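You operate a simulated robot arm through the tools that you are given. There is no shell and no other tool. Be economical: measure what you need, move in short steps, check, and stop when the job is done.

Carry out the task below with a simulated robot arm. There is one attempt and no reset: what you move stays moved.

TASK
Take the roll of green tape on the top of the long table and put it away on the back strip of the cream cabinet. Then put the roll of white tape from the top of the long table on the yellow paper pad there. Then put one of the blue wax blocks from the top of the long table on the lens pack there. Then take the yellow wax block from the top of the long table and leave it on the low shelf of the long table. Then take the blue toe piece and put it on the white card on the top of the long table. Keep to this order.

Only the result counts: the job must be done as asked and must still hold three seconds after the hand-in. Knocking over, shifting, dropping, spilling or breaking anything else fails it.

THE ROBOT
A 6-joint arm with a four-finger gripper on a trunk, on a base that drives. Base frame: it is fixed to the floor where the robot stands at the start and does not move with it; the origin is under the middle of the robot, x ahead of it, y to its left, z up; the surface under the hand at the start is at about z = 840. Readings come in mm, rad, newtons and seconds.
Its first joint turns from -2.897 to 2.897 rad. Places, roughly: back strip of the cream cabinet (50x12 cm) [-1380, 1360, 860]; blue toe piece [500, -1250, 750]; blue wax block [500, -500, 750]; lens pack [500, -250, 750]; low shelf of the long table [600, -700, 300]; roll of green tape (7x7x4 cm) [800, 0, 900]; roll of white tape (8x8x5 cm) [800, -700, 900]; white card [250, -750, 750]; yellow paper pad [750, -250, 750]; yellow wax block [250, -500, 750]. Payload 3.43 kg.
The TCP is the grasp point between the finger pads, 30 mm short of the fingertips. In the tool frame z runs along the fingers and y along their closing line. Largest opening 120 mm; the body of the gripper starts 85 mm behind the TCP.
Orientation is that of the tool frame in the base frame, as a unit quaternion [x, y, z, w]. With the fingers straight down and closing along the base's y, the tool's x points along the base's -x, its y along +y and its z along -z.

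THE INTERFACE
- The arm moves only by the tool play_rows. Its argument "motion" is a list of rows, each a list of 3 entries, a list of its own where there are three numbers: the shift along the tool's x, y, z in mm, then the turn, a rotation vector about the tool's x, y, z in rad, then the finger opening in mm, from 0 to 120. In form: [[[tx, ty, tz], [rx, ry, rz], jaw], ...]. A call has 1 to 12 rows; each row shifts and turns the commanded pose from where the row before left it, along the tool's axes as they then stand. Rows are played at 5 a second. More than 50 mm and 0.15 rad between two rows, or a gripper value outside its range, and nothing of the call is played. A pose out of reach is approached as far as the arm can. The call stops where the force on the tool passes 40 N (or 10 N more than at its start, if that is more) or the arm is blocked; 0.2 s more then pass. Each finger halts on what it meets, pressing with about 39 N; the grip force reading is that of the motor and also rises with nothing between the fingers. The clock runs only during rows and for 0.2 s after the last one: add rows that do not move to give the fingers time. The reply holds the time, the measured pose of the TCP, the force on the tool along the base axes, the opening and the grip force, in the units named above and with some noise, with the torque about the TCP (base axes, N m) and any sound that the robot's microphone picked up.
- Cameras (640 x 400 px; columns grow to the right, rows downward): "scene" is now at [-211.1, 147.3, 1253.4]; the picture's right is [-0.46, -0.89, 0.01], its down [-0.14, 0.07, -0.99] and it looks along [0.87, -0.46, -0.16] (base axes); focal length 285 px, centre (320, 200). "wrist" rides on the gripper at [72, -17, -120] in the tool frame; the picture's right is [0.23, 0.97, 0.00], its down [-0.81, 0.19, -0.55] and it looks along [-0.54, 0.13, 0.83] (tool axes); focal length 275 px, centre (320, 200). There is no depth. A picture from a camera that has moved, and an enlarged one, comes with that camera's place and axes in the base frame and with its lens.
- get_image(camera): a new picture of that camera. It takes no simulated time.
- drive_base(legs): drives the robot by 1 to 6 legs, each [ahead, turn to the left] in mm and rad, along the robot's own axes; the way and the turn of a leg run together, so that a leg with both is an arc; at most 1500 mm and 3.142 rad a leg. The arm and the cameras ride along, it lands a little off, and it stops where it bumps. It gives what a move gives.
- aim_head(pan, tilt): turns the head with the scene camera to pan (to the left, within 2.496 rad either way) and tilt (down, from -0.506 to 1.204), counted from straight ahead of the robot. It gives what a move gives.
- zoom(camera, box): a new picture of the part [left, top, right, bottom] of that camera's present view, enlarged. It takes no simulated time.
- close_job(): hands the job in; it is judged then, once.

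Go step by step. Nothing tells you exact positions but the pictures and the camera data: compare them with the known pose of the tool, close in by small moves and look again before you grip or let go. The budget is 165 turns and 108 pictures, counting those below and the enlarged ones. Unless the task says otherwise, let go and move clear before handing in, and close with one line.

The tools are called after "Call:" as name(argument=value, ...) on one line, values as JSON. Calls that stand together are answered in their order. play_rows: Moves the arm, as the interface text tells. Its arguments: {"type":"object","properties":{"motion":{"type":"array"}},"required":["motion"]} The other tools are called the same way: drive_base (legs) drives the base; aim_head (pan, tilt) turns the head that bears the scene camera; get_image (camera) takes a picture; zoom (camera, box) takes an enlarged picture of a part of a camera's view; close_job () hands the job in.

At the start:

```text
clock: 0.0
tcp_pos: [664.7, -302.5, 1172.5]
tcp_rot: [0.001, 1.0, 0.0, -0.001]
force: [0.0, -0.2, -0.6]
wrist_torque: [0.0, 0.0, -0.02]
gripper_width: 120.0
finger_force: 0.0
robot x, y, heading: [-1.3, -0.3, -0.003]
head pan, tilt: [-0.482, 0.147]
```

scene: 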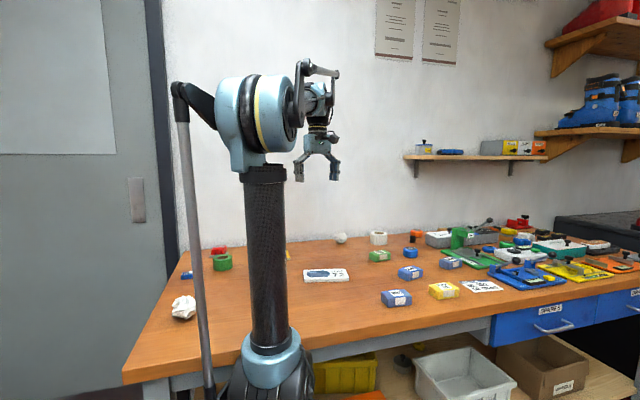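
wrist: 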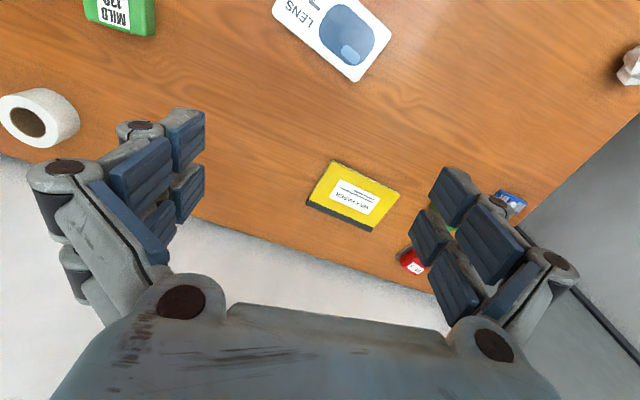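

The long table stands ahead with the two tape rolls, wax blocks, lens pack and pad on it. First I'll take closer views of the objects.

Call:
zoom(camera="scene", box=[160, 220, 400, 320])

Call:
zoom(camera="scene", box=[360, 210, 640, 320])

Call:
aim_head(pan=2.35, tilt=0.3)

Call:
get_image(camera="scene")

```text
2.67 times, centred on (280, 270) of scene
camera zoom: at [-211.1, 147.3, 1253.4], right [-0.46, -0.89, 0.01], down [-0.14, 0.07, -0.99], along [0.87, -0.46, -0.16], focal length 759 px, centre (427, 13)
```

zoom: 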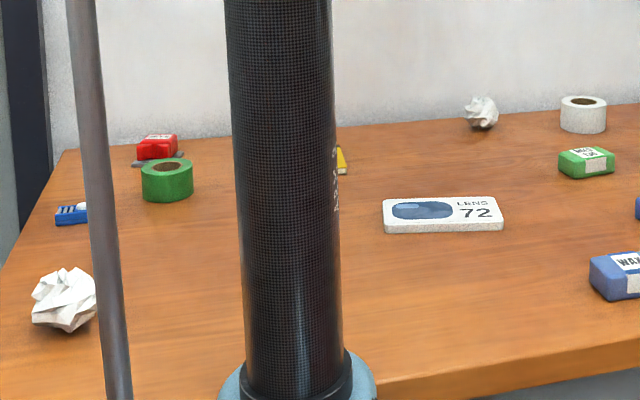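

```text
2.29 times, centred on (500, 265) of scene
camera zoom: at [-211.1, 147.3, 1253.4], right [-0.46, -0.89, 0.01], down [-0.14, 0.07, -0.99], along [0.87, -0.46, -0.16], focal length 650 px, centre (-91, 51)
```

zoom: 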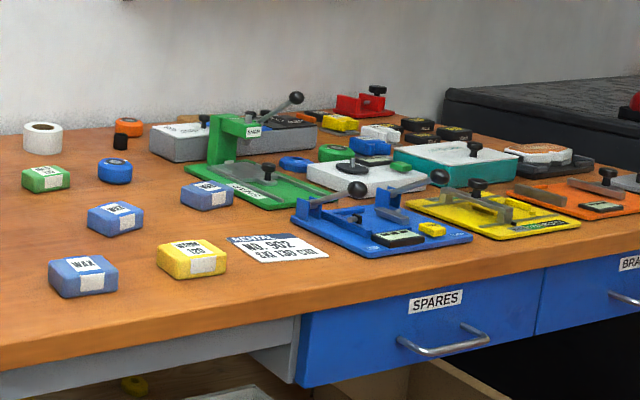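

```text
clock: 2.5
tcp_pos: [649.2, -300.8, 1179.1]
tcp_rot: [0.0, 1.0, 0.0, 0.005]
force: [0.7, 0.2, -0.3]
wrist_torque: [0.06, 0.0, 0.02]
gripper_width: 119.9
finger_force: 0.1
robot x, y, heading: [1.2, 0.5, 0.004]
head pan, tilt: [2.349, 0.3]
```

```text
103 pictures are left
camera scene: at [-359.0, 256.8, 1241.0], right [0.71, 0.7, -0.01], down [0.19, -0.21, -0.96], along [-0.67, 0.68, -0.29], focal length 285 px, centre (320, 200)
```

scene: 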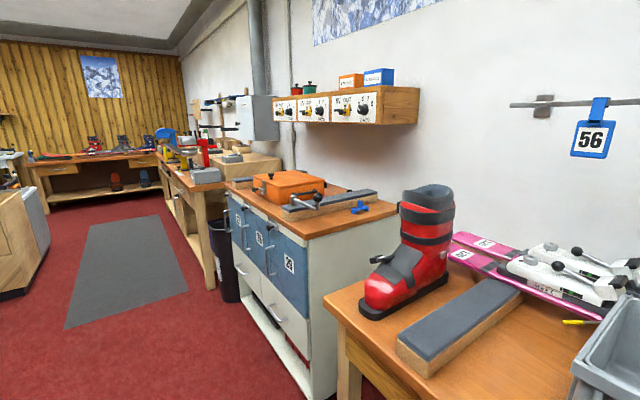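

The cream cabinet seems to be the one with the blue doors, behind on the left. I'll zoom on it to find the back strip.

Call:
zoom(camera="scene", box=[210, 140, 410, 265])

Call:
get_image(camera="wrist")

```text
3.20 times, centred on (310, 202) of scene
camera zoom: at [-359.0, 256.8, 1241.0], right [0.71, 0.7, -0.01], down [0.19, -0.21, -0.96], along [-0.67, 0.68, -0.29], focal length 911 px, centre (352, 192)
```

zoom: 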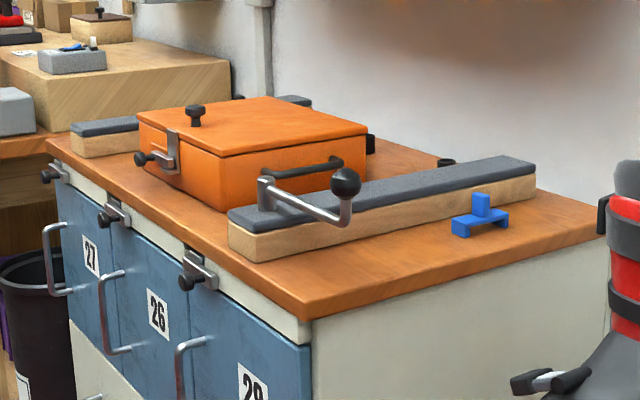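

```text
101 pictures are left
camera wrist: at [576.2, -317.5, 1298.4], right [-0.23, 0.97, 0.0], down [0.8, 0.19, 0.56], along [0.55, 0.13, -0.83], focal length 275 px, centre (320, 200)
```

wrist: 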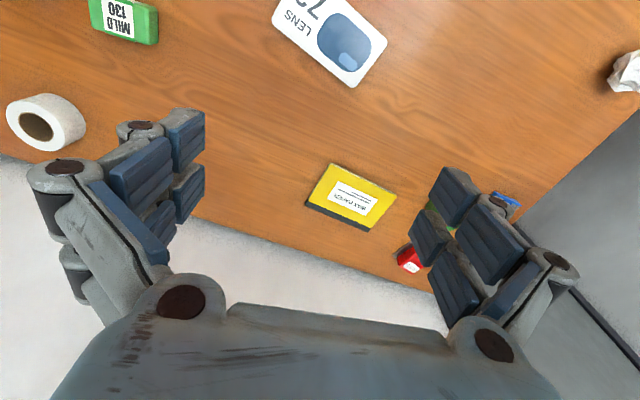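

The strip runs along the wall behind the orange case; I'll look again when near. The green tape is at about (825, 3, 860), so I move the hand above it.

Call:
play_rows(motion=[[[-21, 38, 20], [0, 0, 0], 120], [[-21, 38, 20], [0, 0, 0], 120], [[-21, 38, 20], [0, 0, 0], 120], [[-21, 38, 20], [0, 0, 0], 120], [[-21, 38, 20], [0, 0, 0], 120], [[-21, 38, 20], [0, 0, 0], 120], [[-21, 38, 20], [0, 0, 0], 120], [[0, 30, 20], [0, 0, 0], 120], [[0, 0, 0], [0, 0, 0], 120]])

Call:
get_image(camera="wrist")

Call:
aim_head(pan=-0.3, tilt=0.4)

Call:
get_image(camera="scene")

```text
clock: 4.5
tcp_pos: [795.5, -5.1, 1021.4]
tcp_rot: [0.001, 1.0, 0.0, 0.005]
force: [0.0, -0.8, 0.1]
wrist_torque: [0.0, -0.01, -0.02]
gripper_width: 119.7
finger_force: 0.1
robot x, y, heading: [2.3, 2.3, -0.002]
head pan, tilt: [2.349, 0.3]
```

```text
100 pictures are left
camera wrist: at [722.9, -21.2, 1139.4], right [-0.23, 0.97, 0.0], down [0.8, 0.19, 0.56], along [0.55, 0.13, -0.83], focal length 275 px, centre (320, 200)
```

wrist: 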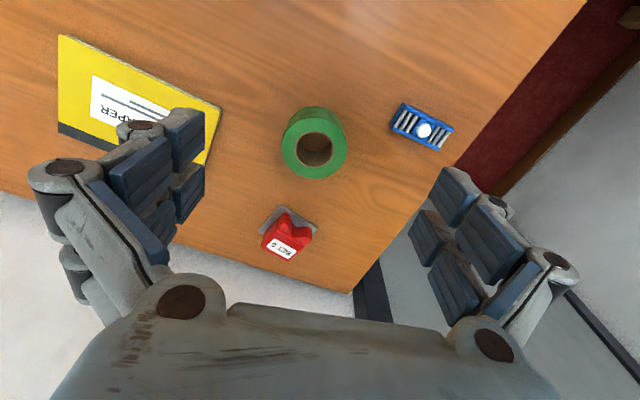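

```text
clock: 6.9
tcp_pos: [796.5, -4.4, 1019.9]
tcp_rot: [0.0, 1.0, -0.001, 0.005]
force: [-0.8, -0.8, -0.2]
wrist_torque: [-0.02, 0.0, 0.02]
gripper_width: 120.2
finger_force: 0.0
robot x, y, heading: [-1.1, 2.2, -0.002]
head pan, tilt: [-0.3, 0.4]
```

```text
99 pictures are left
camera scene: at [-205.0, 162.9, 1229.7], right [-0.3, -0.96, 0.0], down [-0.38, 0.11, -0.92], along [0.87, -0.27, -0.4], focal length 285 px, centre (320, 200)
```

scene: 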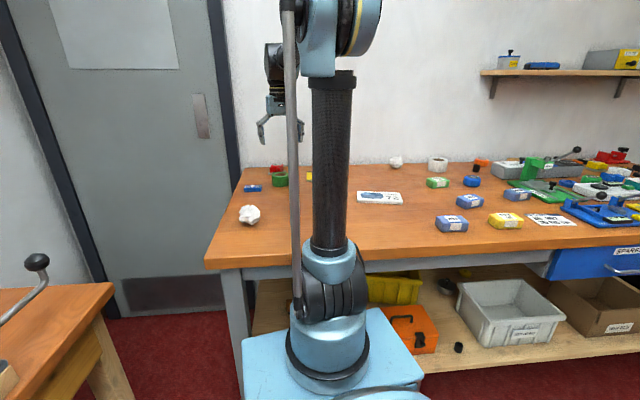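

The tape's centre comes out at about (834, 0), top about z 880. I'll shift over it and descend to z≈900, then check.

Call:
play_rows(motion=[[[-19, 2.5, 0], [0, 0, 0], 120], [[-19, 2.5, 0], [0, 0, 0], 120], [[0, 0, 40], [0, 0, 0], 120], [[0, 0, 40], [0, 0, 0], 120], [[0, 0, 30], [0, 0, 0], 120], [[0, 0, 0], [0, 0, 0], 120]])

Call:
get_image(camera="wrist")

```text
clock: 8.3
tcp_pos: [837.9, -0.7, 911.3]
tcp_rot: [-0.001, 1.0, 0.0, 0.006]
force: [0.6, 0.5, -0.2]
wrist_torque: [-0.02, 0.04, 0.01]
gripper_width: 120.3
finger_force: 0.0
robot x, y, heading: [0.2, 1.2, -0.002]
head pan, tilt: [-0.3, 0.4]
```

```text
98 pictures are left
camera wrist: at [764.1, -17.0, 1030.4], right [-0.23, 0.97, 0.0], down [0.8, 0.19, 0.56], along [0.55, 0.13, -0.83], focal length 275 px, centre (320, 200)
```

wrist: 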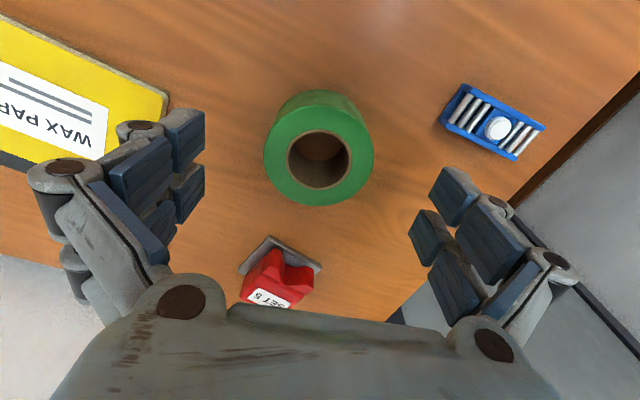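

Well centred. I'll go down the last 35 mm and close.

Call:
play_rows(motion=[[[3, 0, 17], [0, 0, 0], 120], [[0, 0, 17], [0, 0, 0], 120], [[0, 0, 0], [0, 0, 0], 100], [[0, 0, 0], [0, 0, 0], 80], [[0, 0, 0], [0, 0, 0], 60], [[0, 0, 0], [0, 0, 0], 55], [[0, 0, 0], [0, 0, 0], 55]])

```text
clock: 9.9
tcp_pos: [836.1, -0.7, 878.8]
tcp_rot: [0.001, 1.0, 0.0, 0.005]
force: [0.1, 0.9, 0.1]
wrist_torque: [-0.01, 0.01, 0.01]
gripper_width: 65.6
finger_force: 38.7
robot x, y, heading: [-0.9, 0.4, 0.003]
head pan, tilt: [-0.3, 0.4]
```

Gripped at 65.6 mm. I lift it well up and look.

Call:
play_rows(motion=[[[0, 0, -20], [0, 0, 0], 50], [[0, 0, -40], [0, 0, 0], 50], [[0, 0, -40], [0, 0, 0], 50], [[0, 0, -40], [0, 0, 0], 50], [[0, 0, -40], [0, 0, 0], 50], [[30, 0, -30], [0, 0, 0], 50], [[35, 0, -30], [0, 0, 0], 50], [[45, 0, 0], [0, 0, 0], 50], [[45, 0, 0], [0, 0, 0], 50], [[45, 0, 0], [0, 0, 0], 50], [[45, 0, 0], [0, 0, 0], 50], [[45, 0, 0], [0, 0, 0], 50]])

Call:
get_image(camera="wrist")

Call:
aim_head(pan=1.2, tilt=0.5)

Call:
get_image(camera="scene")

```text
clock: 12.5
tcp_pos: [543.8, 1.0, 1114.6]
tcp_rot: [0.0, 1.0, 0.0, 0.005]
force: [1.2, 0.1, -1.6]
wrist_torque: [-0.04, 0.06, 0.01]
gripper_width: 65.3
finger_force: 39.1
robot x, y, heading: [-1.4, -2.0, 0.002]
head pan, tilt: [-0.3, 0.4]
```

```text
97 pictures are left
camera wrist: at [470.1, -15.3, 1232.9], right [-0.23, 0.97, 0.0], down [0.8, 0.19, 0.56], along [0.55, 0.13, -0.83], focal length 275 px, centre (320, 200)
```

wrist: 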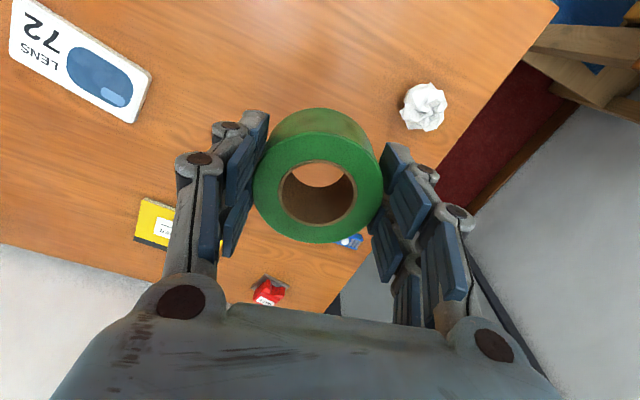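

```text
clock: 14.1
tcp_pos: [544.2, 0.8, 1115.6]
tcp_rot: [0.0, 1.0, 0.001, 0.005]
force: [-0.3, -0.3, -0.2]
wrist_torque: [0.0, 0.01, 0.02]
gripper_width: 65.4
finger_force: 38.3
robot x, y, heading: [1.1, 2.0, 0.0]
head pan, tilt: [1.201, 0.499]
```

```text
96 pictures are left
camera scene: at [-260.8, 275.1, 1221.3], right [0.93, -0.36, -0.01], down [-0.18, -0.45, -0.88], along [0.31, 0.82, -0.48], focal length 285 px, centre (320, 200)
```

scene: 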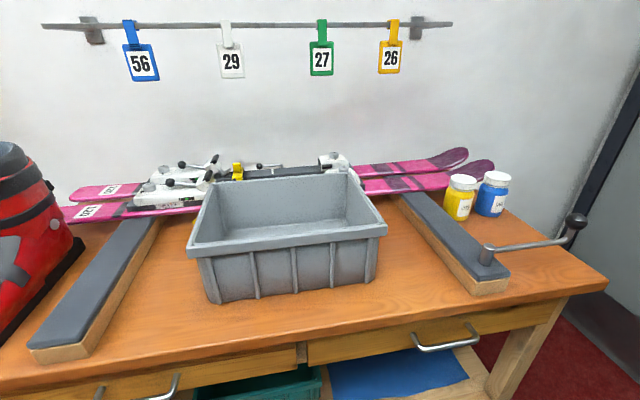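

The tape is held firmly. The cabinet lies along the same wall, turned about −0.18 rad; I'll draw the arm in and drive back to stand before it at about (−1518, 576).

Call:
play_rows(motion=[[[40, 0, -40], [0, 0, 0], 50], [[30, 0, -40], [0, 0, 0], 50], [[0, 0, 0], [0, 0, 0], 50]])

Call:
drive_base(legs=[[0, -0.363], [-1000, 0], [-624, 0]])

Call:
aim_head(pan=1.7, tilt=0.4)

Call:
get_image(camera="scene")

```text
refused: row 1 steps farther than a row can; nothing moved
```

```text
clock: 23.8
tcp_pos: [-1029.5, 397.5, 1114.1]
tcp_rot: [0.177, 0.984, -0.001, 0.005]
force: [-0.1, 0.9, -0.7]
wrist_torque: [0.01, 0.0, 0.01]
gripper_width: 65.7
finger_force: 39.0
robot x, y, heading: [-1542.9, 587.4, -0.354]
head pan, tilt: [1.201, 0.499]
```

```text
clock: 24.7
tcp_pos: [-1042.6, 402.3, 1122.0]
tcp_rot: [0.176, 0.984, -0.002, 0.012]
force: [0.3, -0.4, -0.4]
wrist_torque: [0.0, -0.01, 0.0]
gripper_width: 65.4
finger_force: 38.4
robot x, y, heading: [-1540.3, 585.5, -0.354]
head pan, tilt: [1.7, 0.4]
```

```text
95 pictures are left
camera scene: at [-1728.8, 956.6, 1231.0], right [0.97, -0.23, -0.01], down [-0.1, -0.38, -0.92], along [0.2, 0.9, -0.39], focal length 285 px, centre (320, 200)
```

scene: 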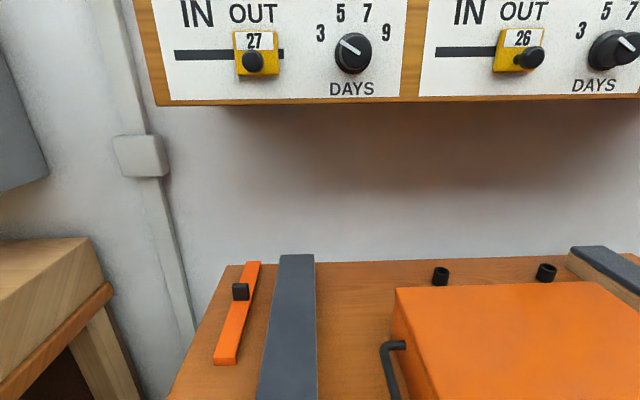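

The back strip lies under a low shelf (bottom about z 1205), so the hand must come in tilted about 40°. I'll go back to the long table, set the tape on its open area and regrip it with the hand tilted.

Call:
zoom(camera="scene", box=[170, 230, 640, 400])

Call:
drive_base(legs=[[1000, 0], [640, 0], [0, 0.354]])

Call:
aim_head(pan=-0.2, tilt=0.35)

Call:
get_image(camera="wrist")

```text
1.36 times, centred on (405, 315) of scene
camera zoom: at [-1728.8, 956.6, 1231.0], right [0.97, -0.23, -0.01], down [-0.1, -0.38, -0.92], along [0.2, 0.9, -0.39], focal length 388 px, centre (204, 43)
```

zoom: 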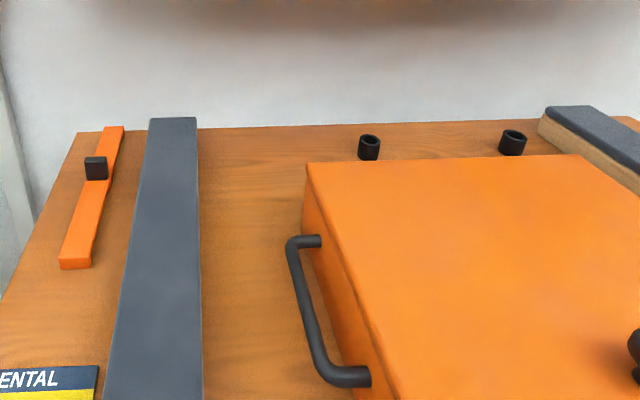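

```text
clock: 34.1
tcp_pos: [530.1, -70.6, 1128.1]
tcp_rot: [0.097, 0.995, -0.001, 0.017]
force: [0.0, 0.1, -0.6]
wrist_torque: [-0.02, -0.02, 0.01]
gripper_width: 65.4
finger_force: 38.8
robot x, y, heading: [19.7, 13.9, -0.288]
head pan, tilt: [1.7, 0.4]
stopped in leg 3: the robot was blocked; the commanded pose is now the measured one
```

```text
clock: 36.0
tcp_pos: [527.0, -71.1, 1129.3]
tcp_rot: [0.097, 0.995, -0.002, 0.019]
force: [0.0, 0.3, -0.9]
wrist_torque: [0.03, 0.02, -0.01]
gripper_width: 65.1
finger_force: 39.1
robot x, y, heading: [12.2, 15.4, -0.283]
head pan, tilt: [-0.201, 0.351]
```

```text
93 pictures are left
camera wrist: at [448.4, -73.0, 1245.4], right [-0.04, 1.0, -0.01], down [0.81, 0.04, 0.58], along [0.58, 0.01, -0.81], focal length 275 px, centre (320, 200)
```

wrist: 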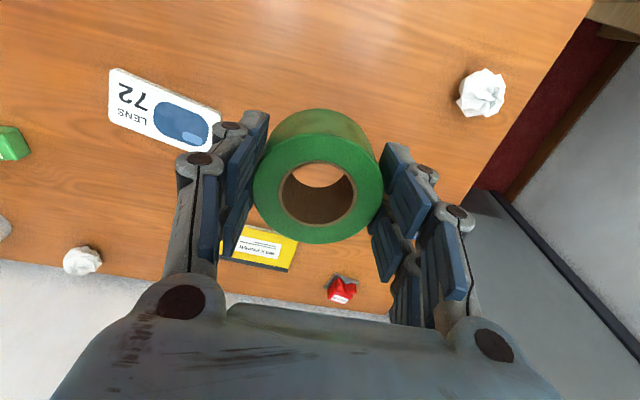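

The base touched something at the end of the turn; I'll back off a little and look around.

Call:
drive_base(legs=[[-80, 0]])

Call:
aim_head(pan=0.1, tilt=0.8)

Call:
get_image(camera="scene")

```text
clock: 37.0
tcp_pos: [453.3, -48.6, 1128.7]
tcp_rot: [0.096, 0.995, -0.001, 0.018]
force: [-0.7, 0.4, 0.0]
wrist_torque: [0.02, 0.0, -0.01]
gripper_width: 65.2
finger_force: 38.8
robot x, y, heading: [-62.4, 34.8, -0.283]
head pan, tilt: [-0.201, 0.351]
```

```text
clock: 37.9
tcp_pos: [439.7, -43.7, 1134.4]
tcp_rot: [0.096, 0.995, -0.003, 0.024]
force: [-0.5, 0.3, -0.3]
wrist_torque: [-0.02, 0.01, 0.01]
gripper_width: 65.2
finger_force: 38.3
robot x, y, heading: [-57.0, 39.9, -0.281]
head pan, tilt: [0.099, 0.799]
```

```text
92 pictures are left
camera scene: at [-209.1, 287.1, 1194.8], right [-0.18, -0.98, 0.0], down [-0.71, 0.13, -0.69], along [0.68, -0.13, -0.73], focal length 285 px, centre (320, 200)
```

scene: 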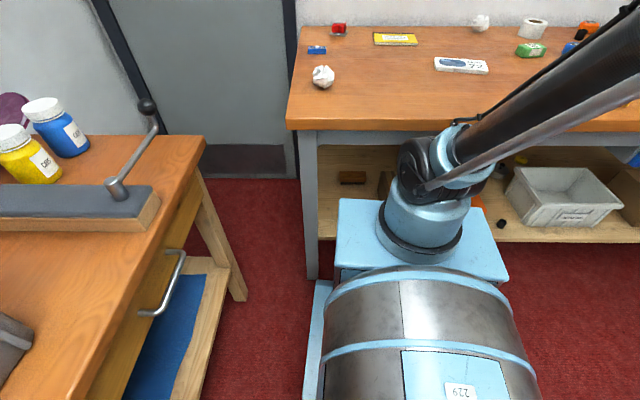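

The base front had met the table leg; nothing looks disturbed. Now I'll set the tape down on the open spot near (553, −66), hand upright.

Call:
play_rows(motion=[[[-40, 0, 0], [0, 0.048, 0], 50], [[-40, 0, 0], [0, 0, 0], 50], [[-35, 0, 0], [0, 0, 0], 50], [[0, 0, 45], [0, 0, 0], 50], [[0, 0, 45], [0, 0, 0], 50], [[0, 0, 45], [0, 0, 0], 50], [[0, 0, 45], [0, 0, 0], 50], [[0, 0, 30], [0, 0, 0], 50], [[0, 0, 0], [0, 0, 0], 50]])

Call:
get_image(camera="wrist")

```text
clock: 39.9
tcp_pos: [553.9, -70.4, 928.2]
tcp_rot: [0.097, 0.995, -0.001, 0.001]
force: [0.1, -0.1, -0.9]
wrist_torque: [0.04, 0.0, 0.0]
gripper_width: 65.1
finger_force: 38.8
robot x, y, heading: [-57.5, 35.8, -0.279]
head pan, tilt: [0.099, 0.799]
```

```text
91 pictures are left
camera wrist: at [478.0, -72.5, 1047.5], right [-0.04, 1.0, 0.0], down [0.83, 0.03, 0.55], along [0.55, 0.02, -0.83], focal length 275 px, centre (320, 200)
```

wrist: 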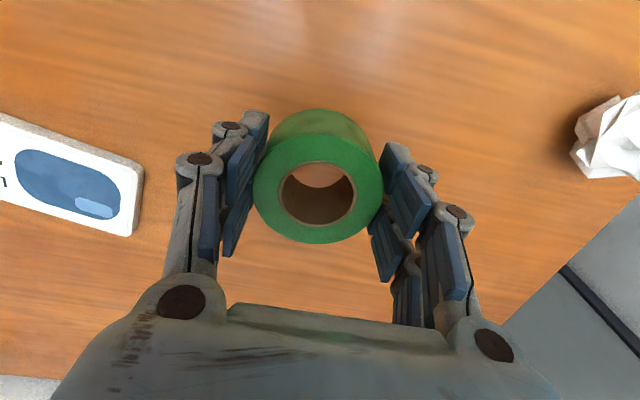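

Clear space below. I lower to z≈880, watching force, open, and rise.

Call:
play_rows(motion=[[[0, 0, 20], [0, 0, 0], 50], [[0, 0, 18], [0, 0, 0], 50], [[0, 0, 8], [0, 0, 0], 50], [[0, 0, 2], [0, 0, 0], 50], [[0, 0, 0], [0, 0, 0], 50]])

Call:
play_rows(motion=[[[0, 0, 0], [0, 0, 0], 70], [[0, 0, 0], [0, 0, 0], 85], [[0, 0, 0], [0, 0, 0], 100], [[0, 0, 0], [0, 0, 0], 110], [[0, 0, -40], [0, 0, 0], 110], [[0, 0, -40], [0, 0, 0], 110], [[0, 0, 0], [0, 0, 0], 110]])

Call:
get_image(camera="wrist")

```text
clock: 41.1
tcp_pos: [553.3, -67.8, 879.3]
tcp_rot: [0.097, 0.995, -0.002, 0.001]
force: [0.4, 0.7, -0.2]
wrist_torque: [0.01, -0.03, 0.02]
gripper_width: 65.4
finger_force: 38.6
robot x, y, heading: [-59.9, 43.3, -0.281]
head pan, tilt: [0.099, 0.799]
```

```text
clock: 42.7
tcp_pos: [553.3, -68.1, 957.5]
tcp_rot: [0.096, 0.995, -0.001, 0.0]
force: [0.1, 0.7, 0.2]
wrist_torque: [-0.01, 0.0, -0.03]
gripper_width: 109.8
finger_force: 0.0
robot x, y, heading: [-58.1, 38.8, -0.282]
head pan, tilt: [0.099, 0.799]
```

```text
90 pictures are left
camera wrist: at [478.6, -71.2, 1077.8], right [-0.04, 1.0, 0.0], down [0.83, 0.03, 0.55], along [0.55, 0.02, -0.83], focal length 275 px, centre (320, 200)
```

wrist: 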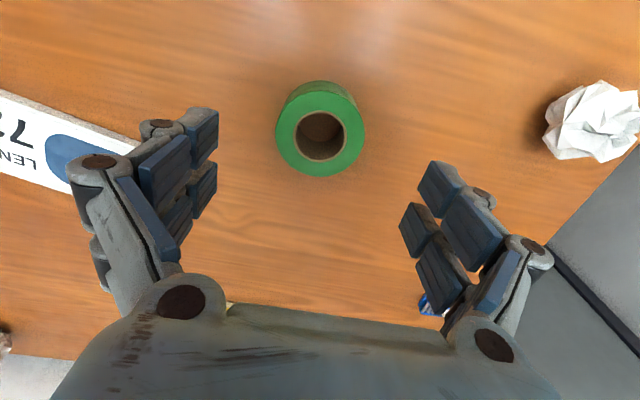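

The tape stands flat at (553, −68). Now I move back and tilt the hand 40° forward.

Call:
play_rows(motion=[[[36, 0, -10], [0, 0, 0], 110], [[35, 0, -10], [0, 0, 0], 110], [[0, 0, 0], [0, -0.14, 0], 110], [[0, 0, 0], [0, -0.14, 0], 110], [[0, 0, 0], [0, -0.14, 0], 110], [[0, 0, 0], [0, -0.14, 0], 110], [[0, 0, 0], [0, -0.14, 0], 110], [[0, 0, 0], [0, 0, 0], 110]])

Call:
get_image(camera="wrist")

Call:
aim_head(pan=-0.1, tilt=0.3)

Call:
get_image(camera="scene")

```text
clock: 44.5
tcp_pos: [482.3, -54.6, 979.0]
tcp_rot: [0.091, 0.935, -0.033, 0.341]
force: [-0.3, 0.2, 0.1]
wrist_torque: [0.01, -0.05, 0.01]
gripper_width: 110.3
finger_force: 0.0
robot x, y, heading: [-59.9, 39.4, -0.28]
head pan, tilt: [0.099, 0.799]
```

```text
89 pictures are left
camera wrist: at [348.1, -45.9, 1023.2], right [0.01, 0.99, -0.15], down [0.29, 0.14, 0.95], along [0.96, -0.06, -0.29], focal length 275 px, centre (320, 200)
```

wrist: 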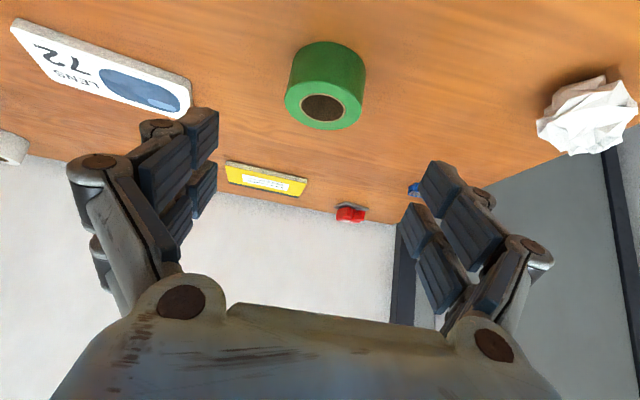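

```text
clock: 45.5
tcp_pos: [483.3, -54.8, 978.3]
tcp_rot: [0.09, 0.935, -0.034, 0.342]
force: [0.5, -0.8, -0.3]
wrist_torque: [-0.01, -0.02, -0.02]
gripper_width: 110.1
finger_force: 0.0
robot x, y, heading: [-59.4, 39.3, -0.288]
head pan, tilt: [-0.099, 0.3]
```

```text
88 pictures are left
camera scene: at [-201.4, 267.0, 1238.8], right [-0.37, -0.93, 0.0], down [-0.29, 0.11, -0.95], along [0.88, -0.36, -0.31], focal length 285 px, centre (320, 200)
```

scene: 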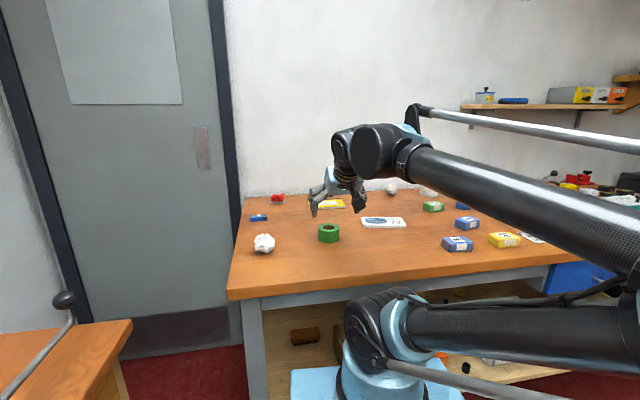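

The tilted pose works. The tape's centre relative to the hand is known; I'll approach along the finger direction and grip.

Call:
play_rows(motion=[[[21, 0, 0], [0, 0, 0], 110], [[0, 0, 40], [0, 0, 0], 110], [[0, 0, 35], [0, 0, 0], 110], [[0, 0, 20], [0, 0, 0], 110], [[0, 0, 0], [0, 0, 0], 110]])

Call:
get_image(camera="wrist")

```text
clock: 46.6
tcp_pos: [536.9, -62.9, 892.8]
tcp_rot: [0.09, 0.935, -0.033, 0.342]
force: [0.0, -0.2, -0.5]
wrist_torque: [0.02, 0.01, 0.03]
gripper_width: 109.7
finger_force: 0.1
out of reach, approached as far as the arm can: row 1
robot x, y, heading: [-56.2, 36.7, -0.286]
head pan, tilt: [-0.099, 0.3]
```

```text
87 pictures are left
camera wrist: at [402.9, -53.5, 936.6], right [0.01, 0.99, -0.15], down [0.3, 0.14, 0.95], along [0.96, -0.06, -0.29], focal length 275 px, centre (320, 200)
```

wrist: 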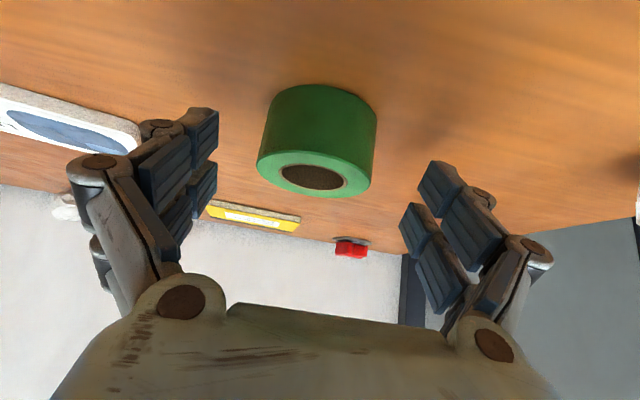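

Nearly there: a last 18 mm, then close.

Call:
play_rows(motion=[[[8, -1.5, 8], [0, 0, 0], 110], [[0, 0, 8], [0, 0, 0], 110], [[0, 0, 0], [0, 0, 0], 90], [[0, 0, 0], [0, 0, 0], 70], [[0, 0, 0], [0, 0, 0], 55], [[0, 0, 0], [0, 0, 0], 50], [[0, 0, 0], [0, 0, 0], 50]])

Call:
get_image(camera="wrist")

```text
clock: 48.2
tcp_pos: [542.0, -63.5, 875.7]
tcp_rot: [0.091, 0.934, -0.034, 0.344]
force: [3.8, 9.6, 33.5]
wrist_torque: [0.53, -0.47, 0.19]
gripper_width: 65.8
finger_force: 38.6
robot x, y, heading: [-58.8, 36.9, -0.277]
head pan, tilt: [-0.099, 0.3]
```

```text
86 pictures are left
camera wrist: at [406.8, -54.8, 920.5], right [0.01, 0.99, -0.15], down [0.29, 0.14, 0.95], along [0.96, -0.06, -0.29], focal length 275 px, centre (320, 200)
```

wrist: 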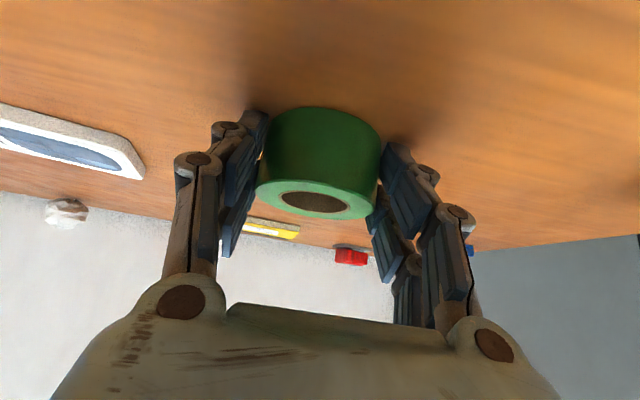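

Gripped at 65.8 mm with fingertips just touching the table. I lift straight up.

Call:
play_rows(motion=[[[-7, 0, -8], [0, 0, 0], 50], [[-25, 0, -30], [0, 0, 0], 50], [[-29, 0, -34], [0, 0, 0], 50], [[-29, 0, -34], [0, 0, 0], 50], [[-29, 0, -34], [0, 0, 0], 50], [[-29, 0, -34], [0, 0, 0], 50], [[0, 0, 0], [0, 0, 0], 50]])

Call:
get_image(camera="wrist")

```text
clock: 49.9
tcp_pos: [538.6, -62.5, 1104.6]
tcp_rot: [0.09, 0.935, -0.034, 0.342]
force: [-0.5, -0.3, -1.1]
wrist_torque: [0.0, -0.02, 0.0]
gripper_width: 65.7
finger_force: 38.9
robot x, y, heading: [-59.1, 38.3, -0.277]
head pan, tilt: [-0.099, 0.3]
```

```text
85 pictures are left
camera wrist: at [404.4, -53.9, 1148.8], right [0.01, 0.99, -0.15], down [0.3, 0.14, 0.95], along [0.96, -0.06, -0.29], focal length 275 px, centre (320, 200)
```

wrist: 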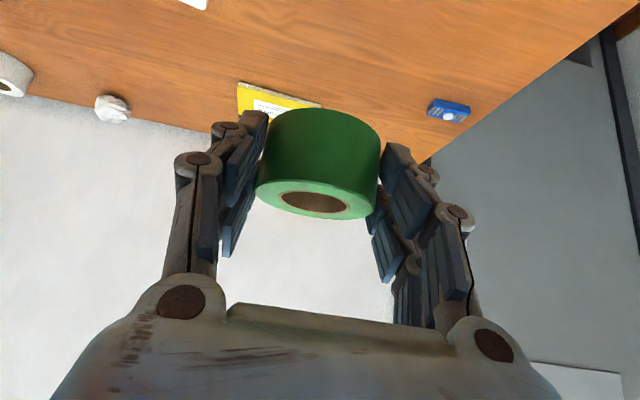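

Good hold, tape flat while the hand is tilted. Now I drive back to stand before the cabinet at about (−1720, 460), turning to face it.

Call:
drive_base(legs=[[0, 0.03], [-1000, 0], [-714, 0], [0, 0.8], [0, 0.757]])

Call:
aim_head(pan=0.0, tilt=0.4)

Call:
get_image(camera="scene")

Call:
get_image(camera="wrist")

```text
clock: 63.8
tcp_pos: [-1654.8, 1074.9, 1103.0]
tcp_rot: [-0.607, 0.716, 0.222, 0.263]
force: [0.9, -0.3, -0.5]
wrist_torque: [-0.03, 0.03, 0.04]
gripper_width: 65.6
finger_force: 39.0
robot x, y, heading: [-1727.9, 468.7, 1.313]
head pan, tilt: [-0.099, 0.3]
```

```text
clock: 64.4
tcp_pos: [-1656.2, 1061.7, 1110.5]
tcp_rot: [-0.606, 0.715, 0.226, 0.266]
force: [0.7, -0.2, -1.1]
wrist_torque: [-0.01, 0.0, 0.03]
gripper_width: 65.7
finger_force: 39.2
robot x, y, heading: [-1724.7, 470.0, 1.315]
head pan, tilt: [0.0, 0.4]
```

```text
84 pictures are left
camera scene: at [-1963.6, 324.7, 1229.7], right [0.97, -0.25, 0.0], down [-0.1, -0.39, -0.92], along [0.23, 0.89, -0.4], focal length 285 px, centre (320, 200)
```

scene: 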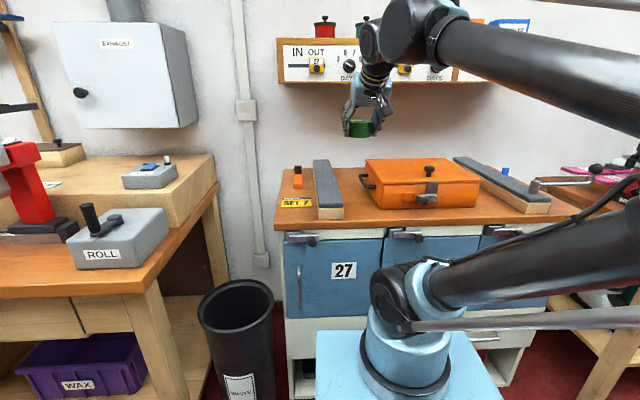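

```text
83 pictures are left
camera wrist: at [-1663.4, 927.6, 1153.8], right [-0.99, -0.01, -0.15], down [-0.15, 0.28, 0.95], along [0.03, 0.96, -0.28], focal length 275 px, centre (320, 200)
```

wrist: 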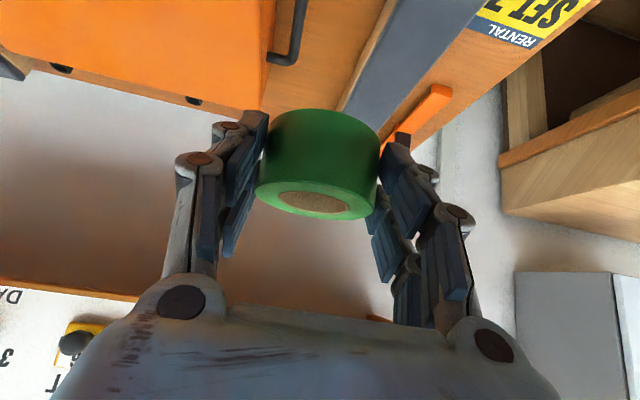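

The hand stands above and before the case. I'll zoom in to fix the heights of the case, shelf and the gap.

Call:
zoom(camera="scene", box=[270, 30, 500, 230])

```text
2.00 times, centred on (385, 130) of scene
camera zoom: at [-1963.6, 324.7, 1229.7], right [0.97, -0.25, 0.0], down [-0.1, -0.39, -0.92], along [0.23, 0.89, -0.4], focal length 569 px, centre (190, 340)
```

zoom: 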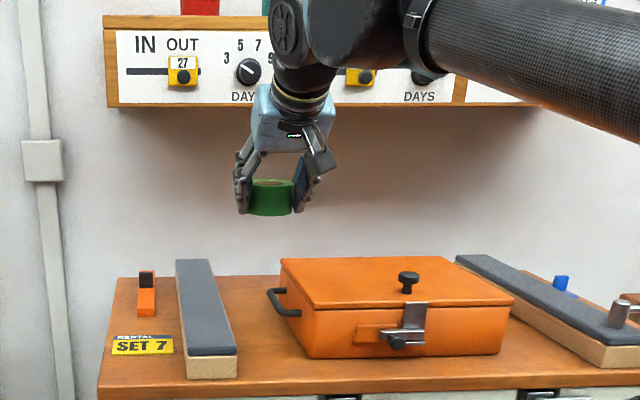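

Case top is z≈953 with its back left corner at the edge of the gap, and the shelf is at 1205. I'll advance along the finger line to a spot 150 mm short of the goal, left of the case.

Call:
play_rows(motion=[[[-19, -3.7, 39], [0, 0.013, 0], 50], [[-19, -3.7, 39], [0, 0, 0], 50], [[-19, -3.7, 39], [0, 0, 0], 50], [[-19, -3.7, 39], [0, 0, 0], 50], [[-19, -3.7, 39], [0, 0, 0], 50], [[-19, -3.5, 38], [0, 0, 0], 50], [[0, 0, 0], [0, 0, 0], 50]])

Call:
get_image(camera="scene")

Call:
get_image(camera="wrist")

```text
clock: 66.0
tcp_pos: [-1594.0, 1291.5, 1007.1]
tcp_rot: [-0.608, 0.716, 0.221, 0.262]
force: [0.2, 0.2, -0.7]
wrist_torque: [-0.03, 0.01, -0.01]
gripper_width: 65.5
finger_force: 39.0
robot x, y, heading: [-1726.1, 474.4, 1.316]
head pan, tilt: [0.0, 0.4]
```

```text
81 pictures are left
camera scene: at [-1963.5, 324.7, 1229.7], right [0.97, -0.25, 0.0], down [-0.1, -0.39, -0.92], along [0.23, 0.89, -0.4], focal length 285 px, centre (320, 200)
```

scene: 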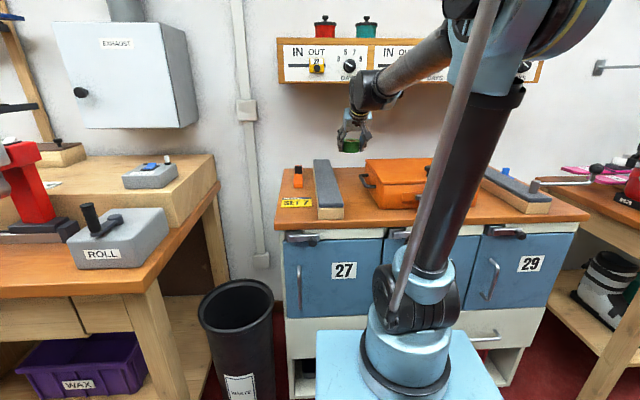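

```text
80 pictures are left
camera wrist: at [-1601.1, 1158.9, 1052.6], right [-0.99, -0.01, -0.15], down [-0.15, 0.29, 0.94], along [0.03, 0.96, -0.29], focal length 275 px, centre (320, 200)
```

wrist: 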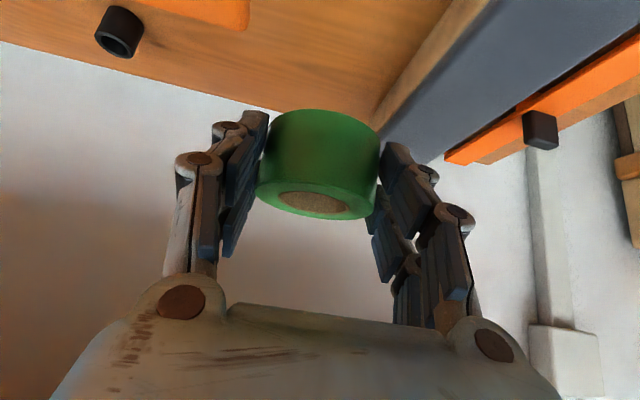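

The lane is clear: bar edge at w≈−1870, case corner at −1750, hand at −1796. I advance 100 mm more along the finger line.

Call:
play_rows(motion=[[[0, 0, 25], [0, 0, 0], 50], [[0, 0, 25], [0, 0, 0], 50], [[0, 0, 25], [0, 0, 0], 50], [[0, 0, 25], [0, 0, 0], 50], [[0, 0, 0], [0, 0, 0], 50]])

Call:
zoom(camera="scene", box=[270, 30, 500, 230])

Call:
get_image(camera="wrist")

```text
clock: 67.2
tcp_pos: [-1585.1, 1357.0, 929.6]
tcp_rot: [-0.608, 0.716, 0.222, 0.262]
force: [0.9, 0.7, -1.8]
wrist_torque: [-0.04, -0.01, -0.02]
gripper_width: 65.5
finger_force: 39.5
robot x, y, heading: [-1732.0, 471.2, 1.315]
head pan, tilt: [0.0, 0.4]
```

```text
2.00 times, centred on (385, 130) of scene
camera zoom: at [-1963.5, 324.7, 1229.7], right [0.97, -0.25, 0.0], down [-0.1, -0.39, -0.92], along [0.23, 0.89, -0.4], focal length 569 px, centre (190, 340)
```

zoom: 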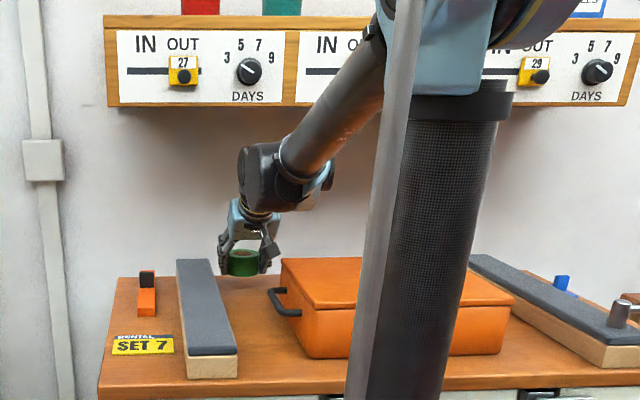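

```text
78 pictures are left
camera wrist: at [-1592.1, 1223.5, 974.1], right [-0.99, -0.01, -0.15], down [-0.15, 0.29, 0.94], along [0.03, 0.96, -0.29], focal length 275 px, centre (320, 200)
```

wrist: 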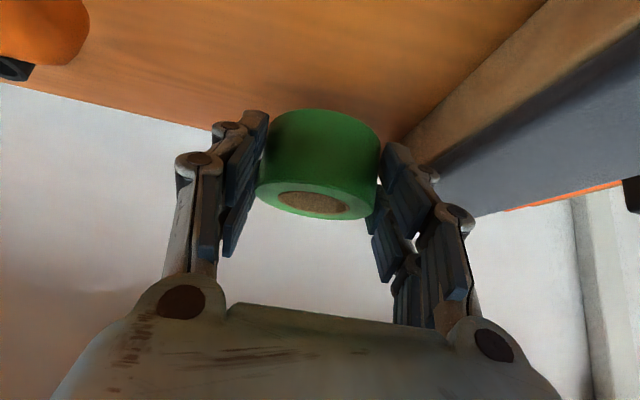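

Still clear. I go 35 mm on, then down in small steps until it touches.

Call:
play_rows(motion=[[[0, 0, 18], [0, 0, 0], 50], [[0, 0, 17], [0, 0, 0], 50], [[2, 0, 2.3], [0, 0, 0], 50], [[2, 0, 2.3], [0, 0, 0], 50], [[0, 0, 0], [0, 0, 0], 50]])

Call:
get_image(camera="wrist")

```text
clock: 68.4
tcp_pos: [-1582.5, 1379.9, 896.8]
tcp_rot: [-0.608, 0.716, 0.221, 0.262]
force: [0.9, 0.0, -1.2]
wrist_torque: [-0.06, -0.02, -0.01]
gripper_width: 65.2
finger_force: 39.0
robot x, y, heading: [-1727.9, 471.4, 1.314]
head pan, tilt: [0.0, 0.4]
```

```text
77 pictures are left
camera wrist: at [-1589.7, 1245.3, 941.4], right [-0.99, -0.01, -0.15], down [-0.15, 0.29, 0.94], along [0.03, 0.96, -0.29], focal length 275 px, centre (320, 200)
```

wrist: 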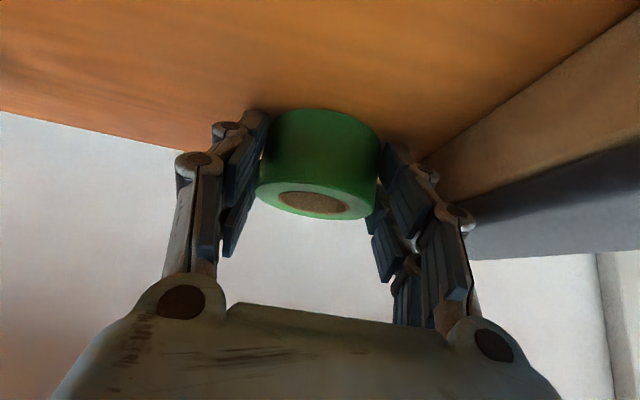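

No contact yet; I continue down gently.

Call:
play_rows(motion=[[[2, 0, 2.3], [0, 0, 0], 50], [[2, 0, 2.3], [0, 0, 0], 50], [[2, 0, 2.3], [0, 0, 0], 50], [[0, 0, 0], [0, 0, 0], 50]])

```text
clock: 68.9
tcp_pos: [-1585.3, 1370.2, 905.1]
tcp_rot: [-0.606, 0.714, 0.225, 0.268]
force: [1.0, 3.4, -2.1]
wrist_torque: [-0.07, 0.03, 0.0]
gripper_width: 65.2
finger_force: 38.8
robot x, y, heading: [-1730.6, 470.0, 1.313]
head pan, tilt: [0.0, 0.4]
stopped in row 2: the force on the tool passed its limit at 48 N (the readings are from after the stop); the commanded pose is now the measured one
```

Contact came at z≈893 (surface ≈857, as estimated), and the hand sprang back a little. I go back down to just above contact.

Call:
play_rows(motion=[[[0, 0, 8], [0, 0.014, 0], 50], [[2, 0, 2.3], [0, 0, 0], 50], [[0, 0, 0], [0, 0, 0], 50]])

Call:
get_image(camera="wrist")

```text
clock: 69.7
tcp_pos: [-1585.1, 1373.7, 897.1]
tcp_rot: [-0.608, 0.716, 0.22, 0.263]
force: [0.1, 0.1, -0.2]
wrist_torque: [-0.02, -0.01, 0.03]
gripper_width: 65.5
finger_force: 39.0
robot x, y, heading: [-1732.3, 469.6, 1.314]
head pan, tilt: [0.0, 0.4]
```

```text
76 pictures are left
camera wrist: at [-1591.7, 1240.9, 941.1], right [-0.99, -0.01, -0.15], down [-0.15, 0.29, 0.94], along [0.03, 0.96, -0.29], focal length 275 px, centre (320, 200)
```

wrist: 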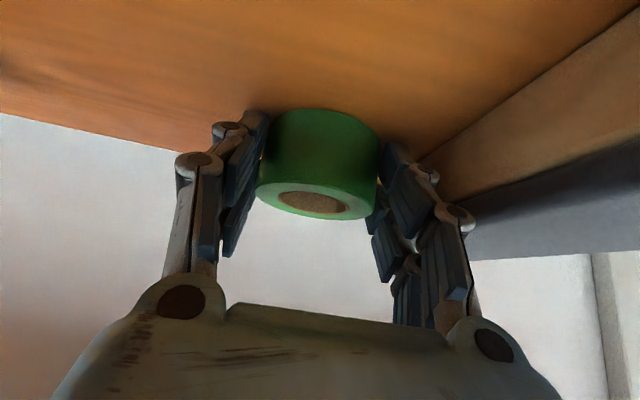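

Free of contact again, in the same place. I lower 2 mm and open just enough.

Call:
play_rows(motion=[[[1.3, 0, 1.5], [0, 0, 0], 50], [[0, 0, 0], [0, 0, 0], 50], [[0, 0, 0], [0, 0, 0], 70], [[0, 0, 0], [0, 0, 0], 78], [[0, 0, 0], [0, 0, 0], 84], [[0, 0, 0], [0, 0, 0], 84]])

Call:
get_image(camera="wrist")

```text
clock: 71.1
tcp_pos: [-1584.1, 1374.0, 893.4]
tcp_rot: [-0.608, 0.715, 0.221, 0.263]
force: [0.4, -0.7, 0.1]
wrist_torque: [0.02, -0.04, 0.05]
gripper_width: 83.2
finger_force: 0.0
robot x, y, heading: [-1731.0, 472.0, 1.313]
head pan, tilt: [0.0, 0.4]
```

```text
75 pictures are left
camera wrist: at [-1591.1, 1240.4, 938.9], right [-0.99, -0.01, -0.15], down [-0.15, 0.29, 0.94], along [0.03, 0.96, -0.29], focal length 275 px, centre (320, 200)
```

wrist: 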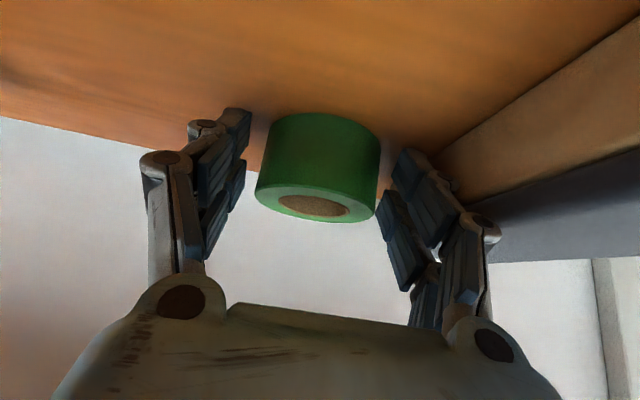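

The tape is free and standing. I centre the hand by 3 mm and withdraw along the finger line.

Call:
play_rows(motion=[[[0, 3, 0], [0, 0, 0], 84], [[0, 0, -20], [0, 0, 0], 84], [[0, 0, -40], [0, 0, 0], 84], [[0, 0, -40], [0, 0, 0], 84], [[0, 0, -45], [0, 0, 0], 84], [[0, 0, -45], [0, 0, 0], 84], [[0, 0, 0], [0, 0, 0], 84]])

Call:
get_image(camera="wrist")

```text
clock: 72.7
tcp_pos: [-1611.3, 1252.4, 1038.5]
tcp_rot: [-0.608, 0.716, 0.221, 0.263]
force: [-1.4, 0.1, -0.4]
wrist_torque: [0.0, -0.04, 0.02]
gripper_width: 84.0
finger_force: 0.0
robot x, y, heading: [-1731.1, 469.5, 1.312]
head pan, tilt: [0.0, 0.4]
```

```text
74 pictures are left
camera wrist: at [-1617.5, 1119.8, 1082.6], right [-0.99, -0.01, -0.15], down [-0.15, 0.29, 0.94], along [0.03, 0.96, -0.29], focal length 275 px, centre (320, 200)
```

wrist: 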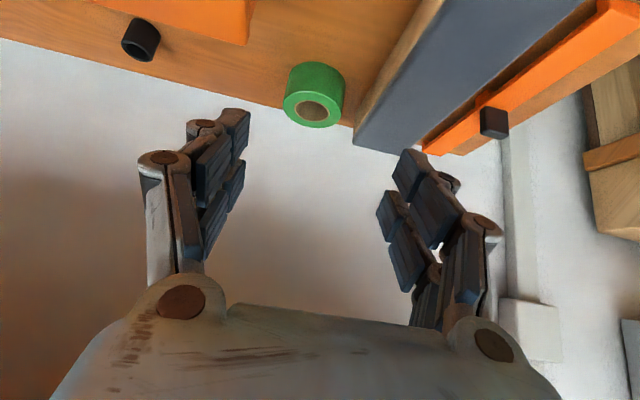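

The tape stands on the back strip. I draw the arm back 250 mm clear of the shelf before straightening the hand.

Call:
play_rows(motion=[[[32, 0, -30], [0, 0, 0], 84], [[32, 0, -30], [0, 0, 0], 84], [[32, 0, -30], [0, 0, 0], 84], [[32, 0, -30], [0, 0, 0], 84], [[32, 0, -30], [0, 0, 0], 84], [[32, 0, -30], [0, 0, 0], 84], [[0, 0, 0], [0, 0.14, 0], 84], [[0, 0, 0], [0, 0.14, 0], 84], [[0, 0, 0], [0, 0.14, 0], 84], [[0, 0, 0], [0, 0.14, 0], 84], [[0, 0, 0], [0, 0.135, 0], 84], [[0, 0, 0], [0, 0, 0], 110]])

Call:
zoom(camera="scene", box=[270, 130, 480, 230])

```text
clock: 75.3
tcp_pos: [-1649.4, 994.5, 1052.1]
tcp_rot: [-0.647, 0.762, 0.001, 0.003]
force: [-0.6, 0.4, -0.6]
wrist_torque: [0.01, -0.02, 0.03]
gripper_width: 110.2
finger_force: 0.1
robot x, y, heading: [-1730.6, 471.8, 1.316]
head pan, tilt: [0.0, 0.4]
```

```text
3.05 times, centred on (375, 180) of scene
camera zoom: at [-1963.5, 324.6, 1229.6], right [0.97, -0.25, 0.0], down [-0.1, -0.39, -0.92], along [0.23, 0.89, -0.4], focal length 867 px, centre (152, 261)
```

zoom: 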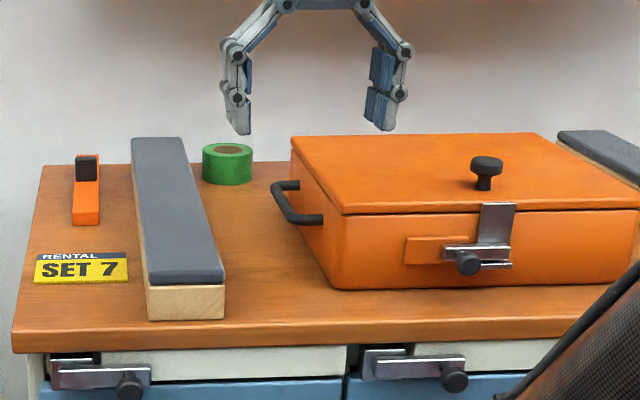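

The green tape stands on the strip behind the bars, undisturbed. I raise the hand and look along the way back to the long table.

Call:
play_rows(motion=[[[0, 0, -40], [0, 0, 0], 110], [[0, 0, -40], [0, 0, 0], 110], [[0, 0, 0], [0, 0, 0], 110]])

Call:
aim_head(pan=-1.75, tilt=0.3)

Call:
get_image(camera="scene")

```text
clock: 76.1
tcp_pos: [-1652.4, 993.8, 1135.8]
tcp_rot: [-0.647, 0.763, 0.001, 0.004]
force: [0.7, -2.1, -0.2]
wrist_torque: [-0.02, 0.01, -0.01]
gripper_width: 110.1
finger_force: 0.1
robot x, y, heading: [-1726.2, 471.3, 1.313]
head pan, tilt: [0.0, 0.4]
```

```text
clock: 77.9
tcp_pos: [-1652.1, 992.7, 1135.5]
tcp_rot: [-0.647, 0.763, 0.001, 0.003]
force: [-0.7, 0.1, -0.3]
wrist_torque: [-0.03, -0.01, 0.01]
gripper_width: 110.1
finger_force: 0.0
robot x, y, heading: [-1728.5, 473.9, 1.313]
head pan, tilt: [-1.751, 0.3]
```

```text
72 pictures are left
camera scene: at [-1902.0, 195.8, 1240.3], right [-0.42, -0.91, 0.01], down [-0.27, 0.11, -0.96], along [0.87, -0.4, -0.29], focal length 285 px, centre (320, 200)
```

scene: 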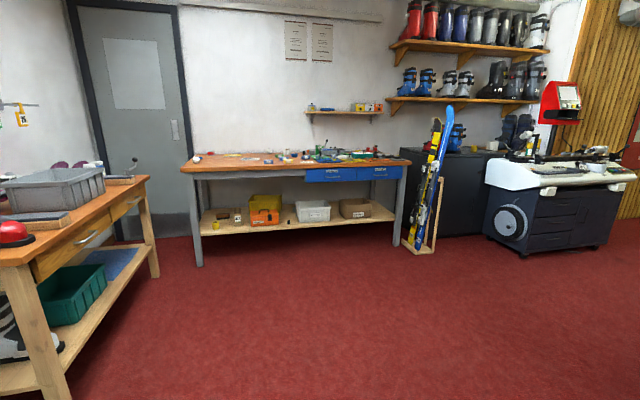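

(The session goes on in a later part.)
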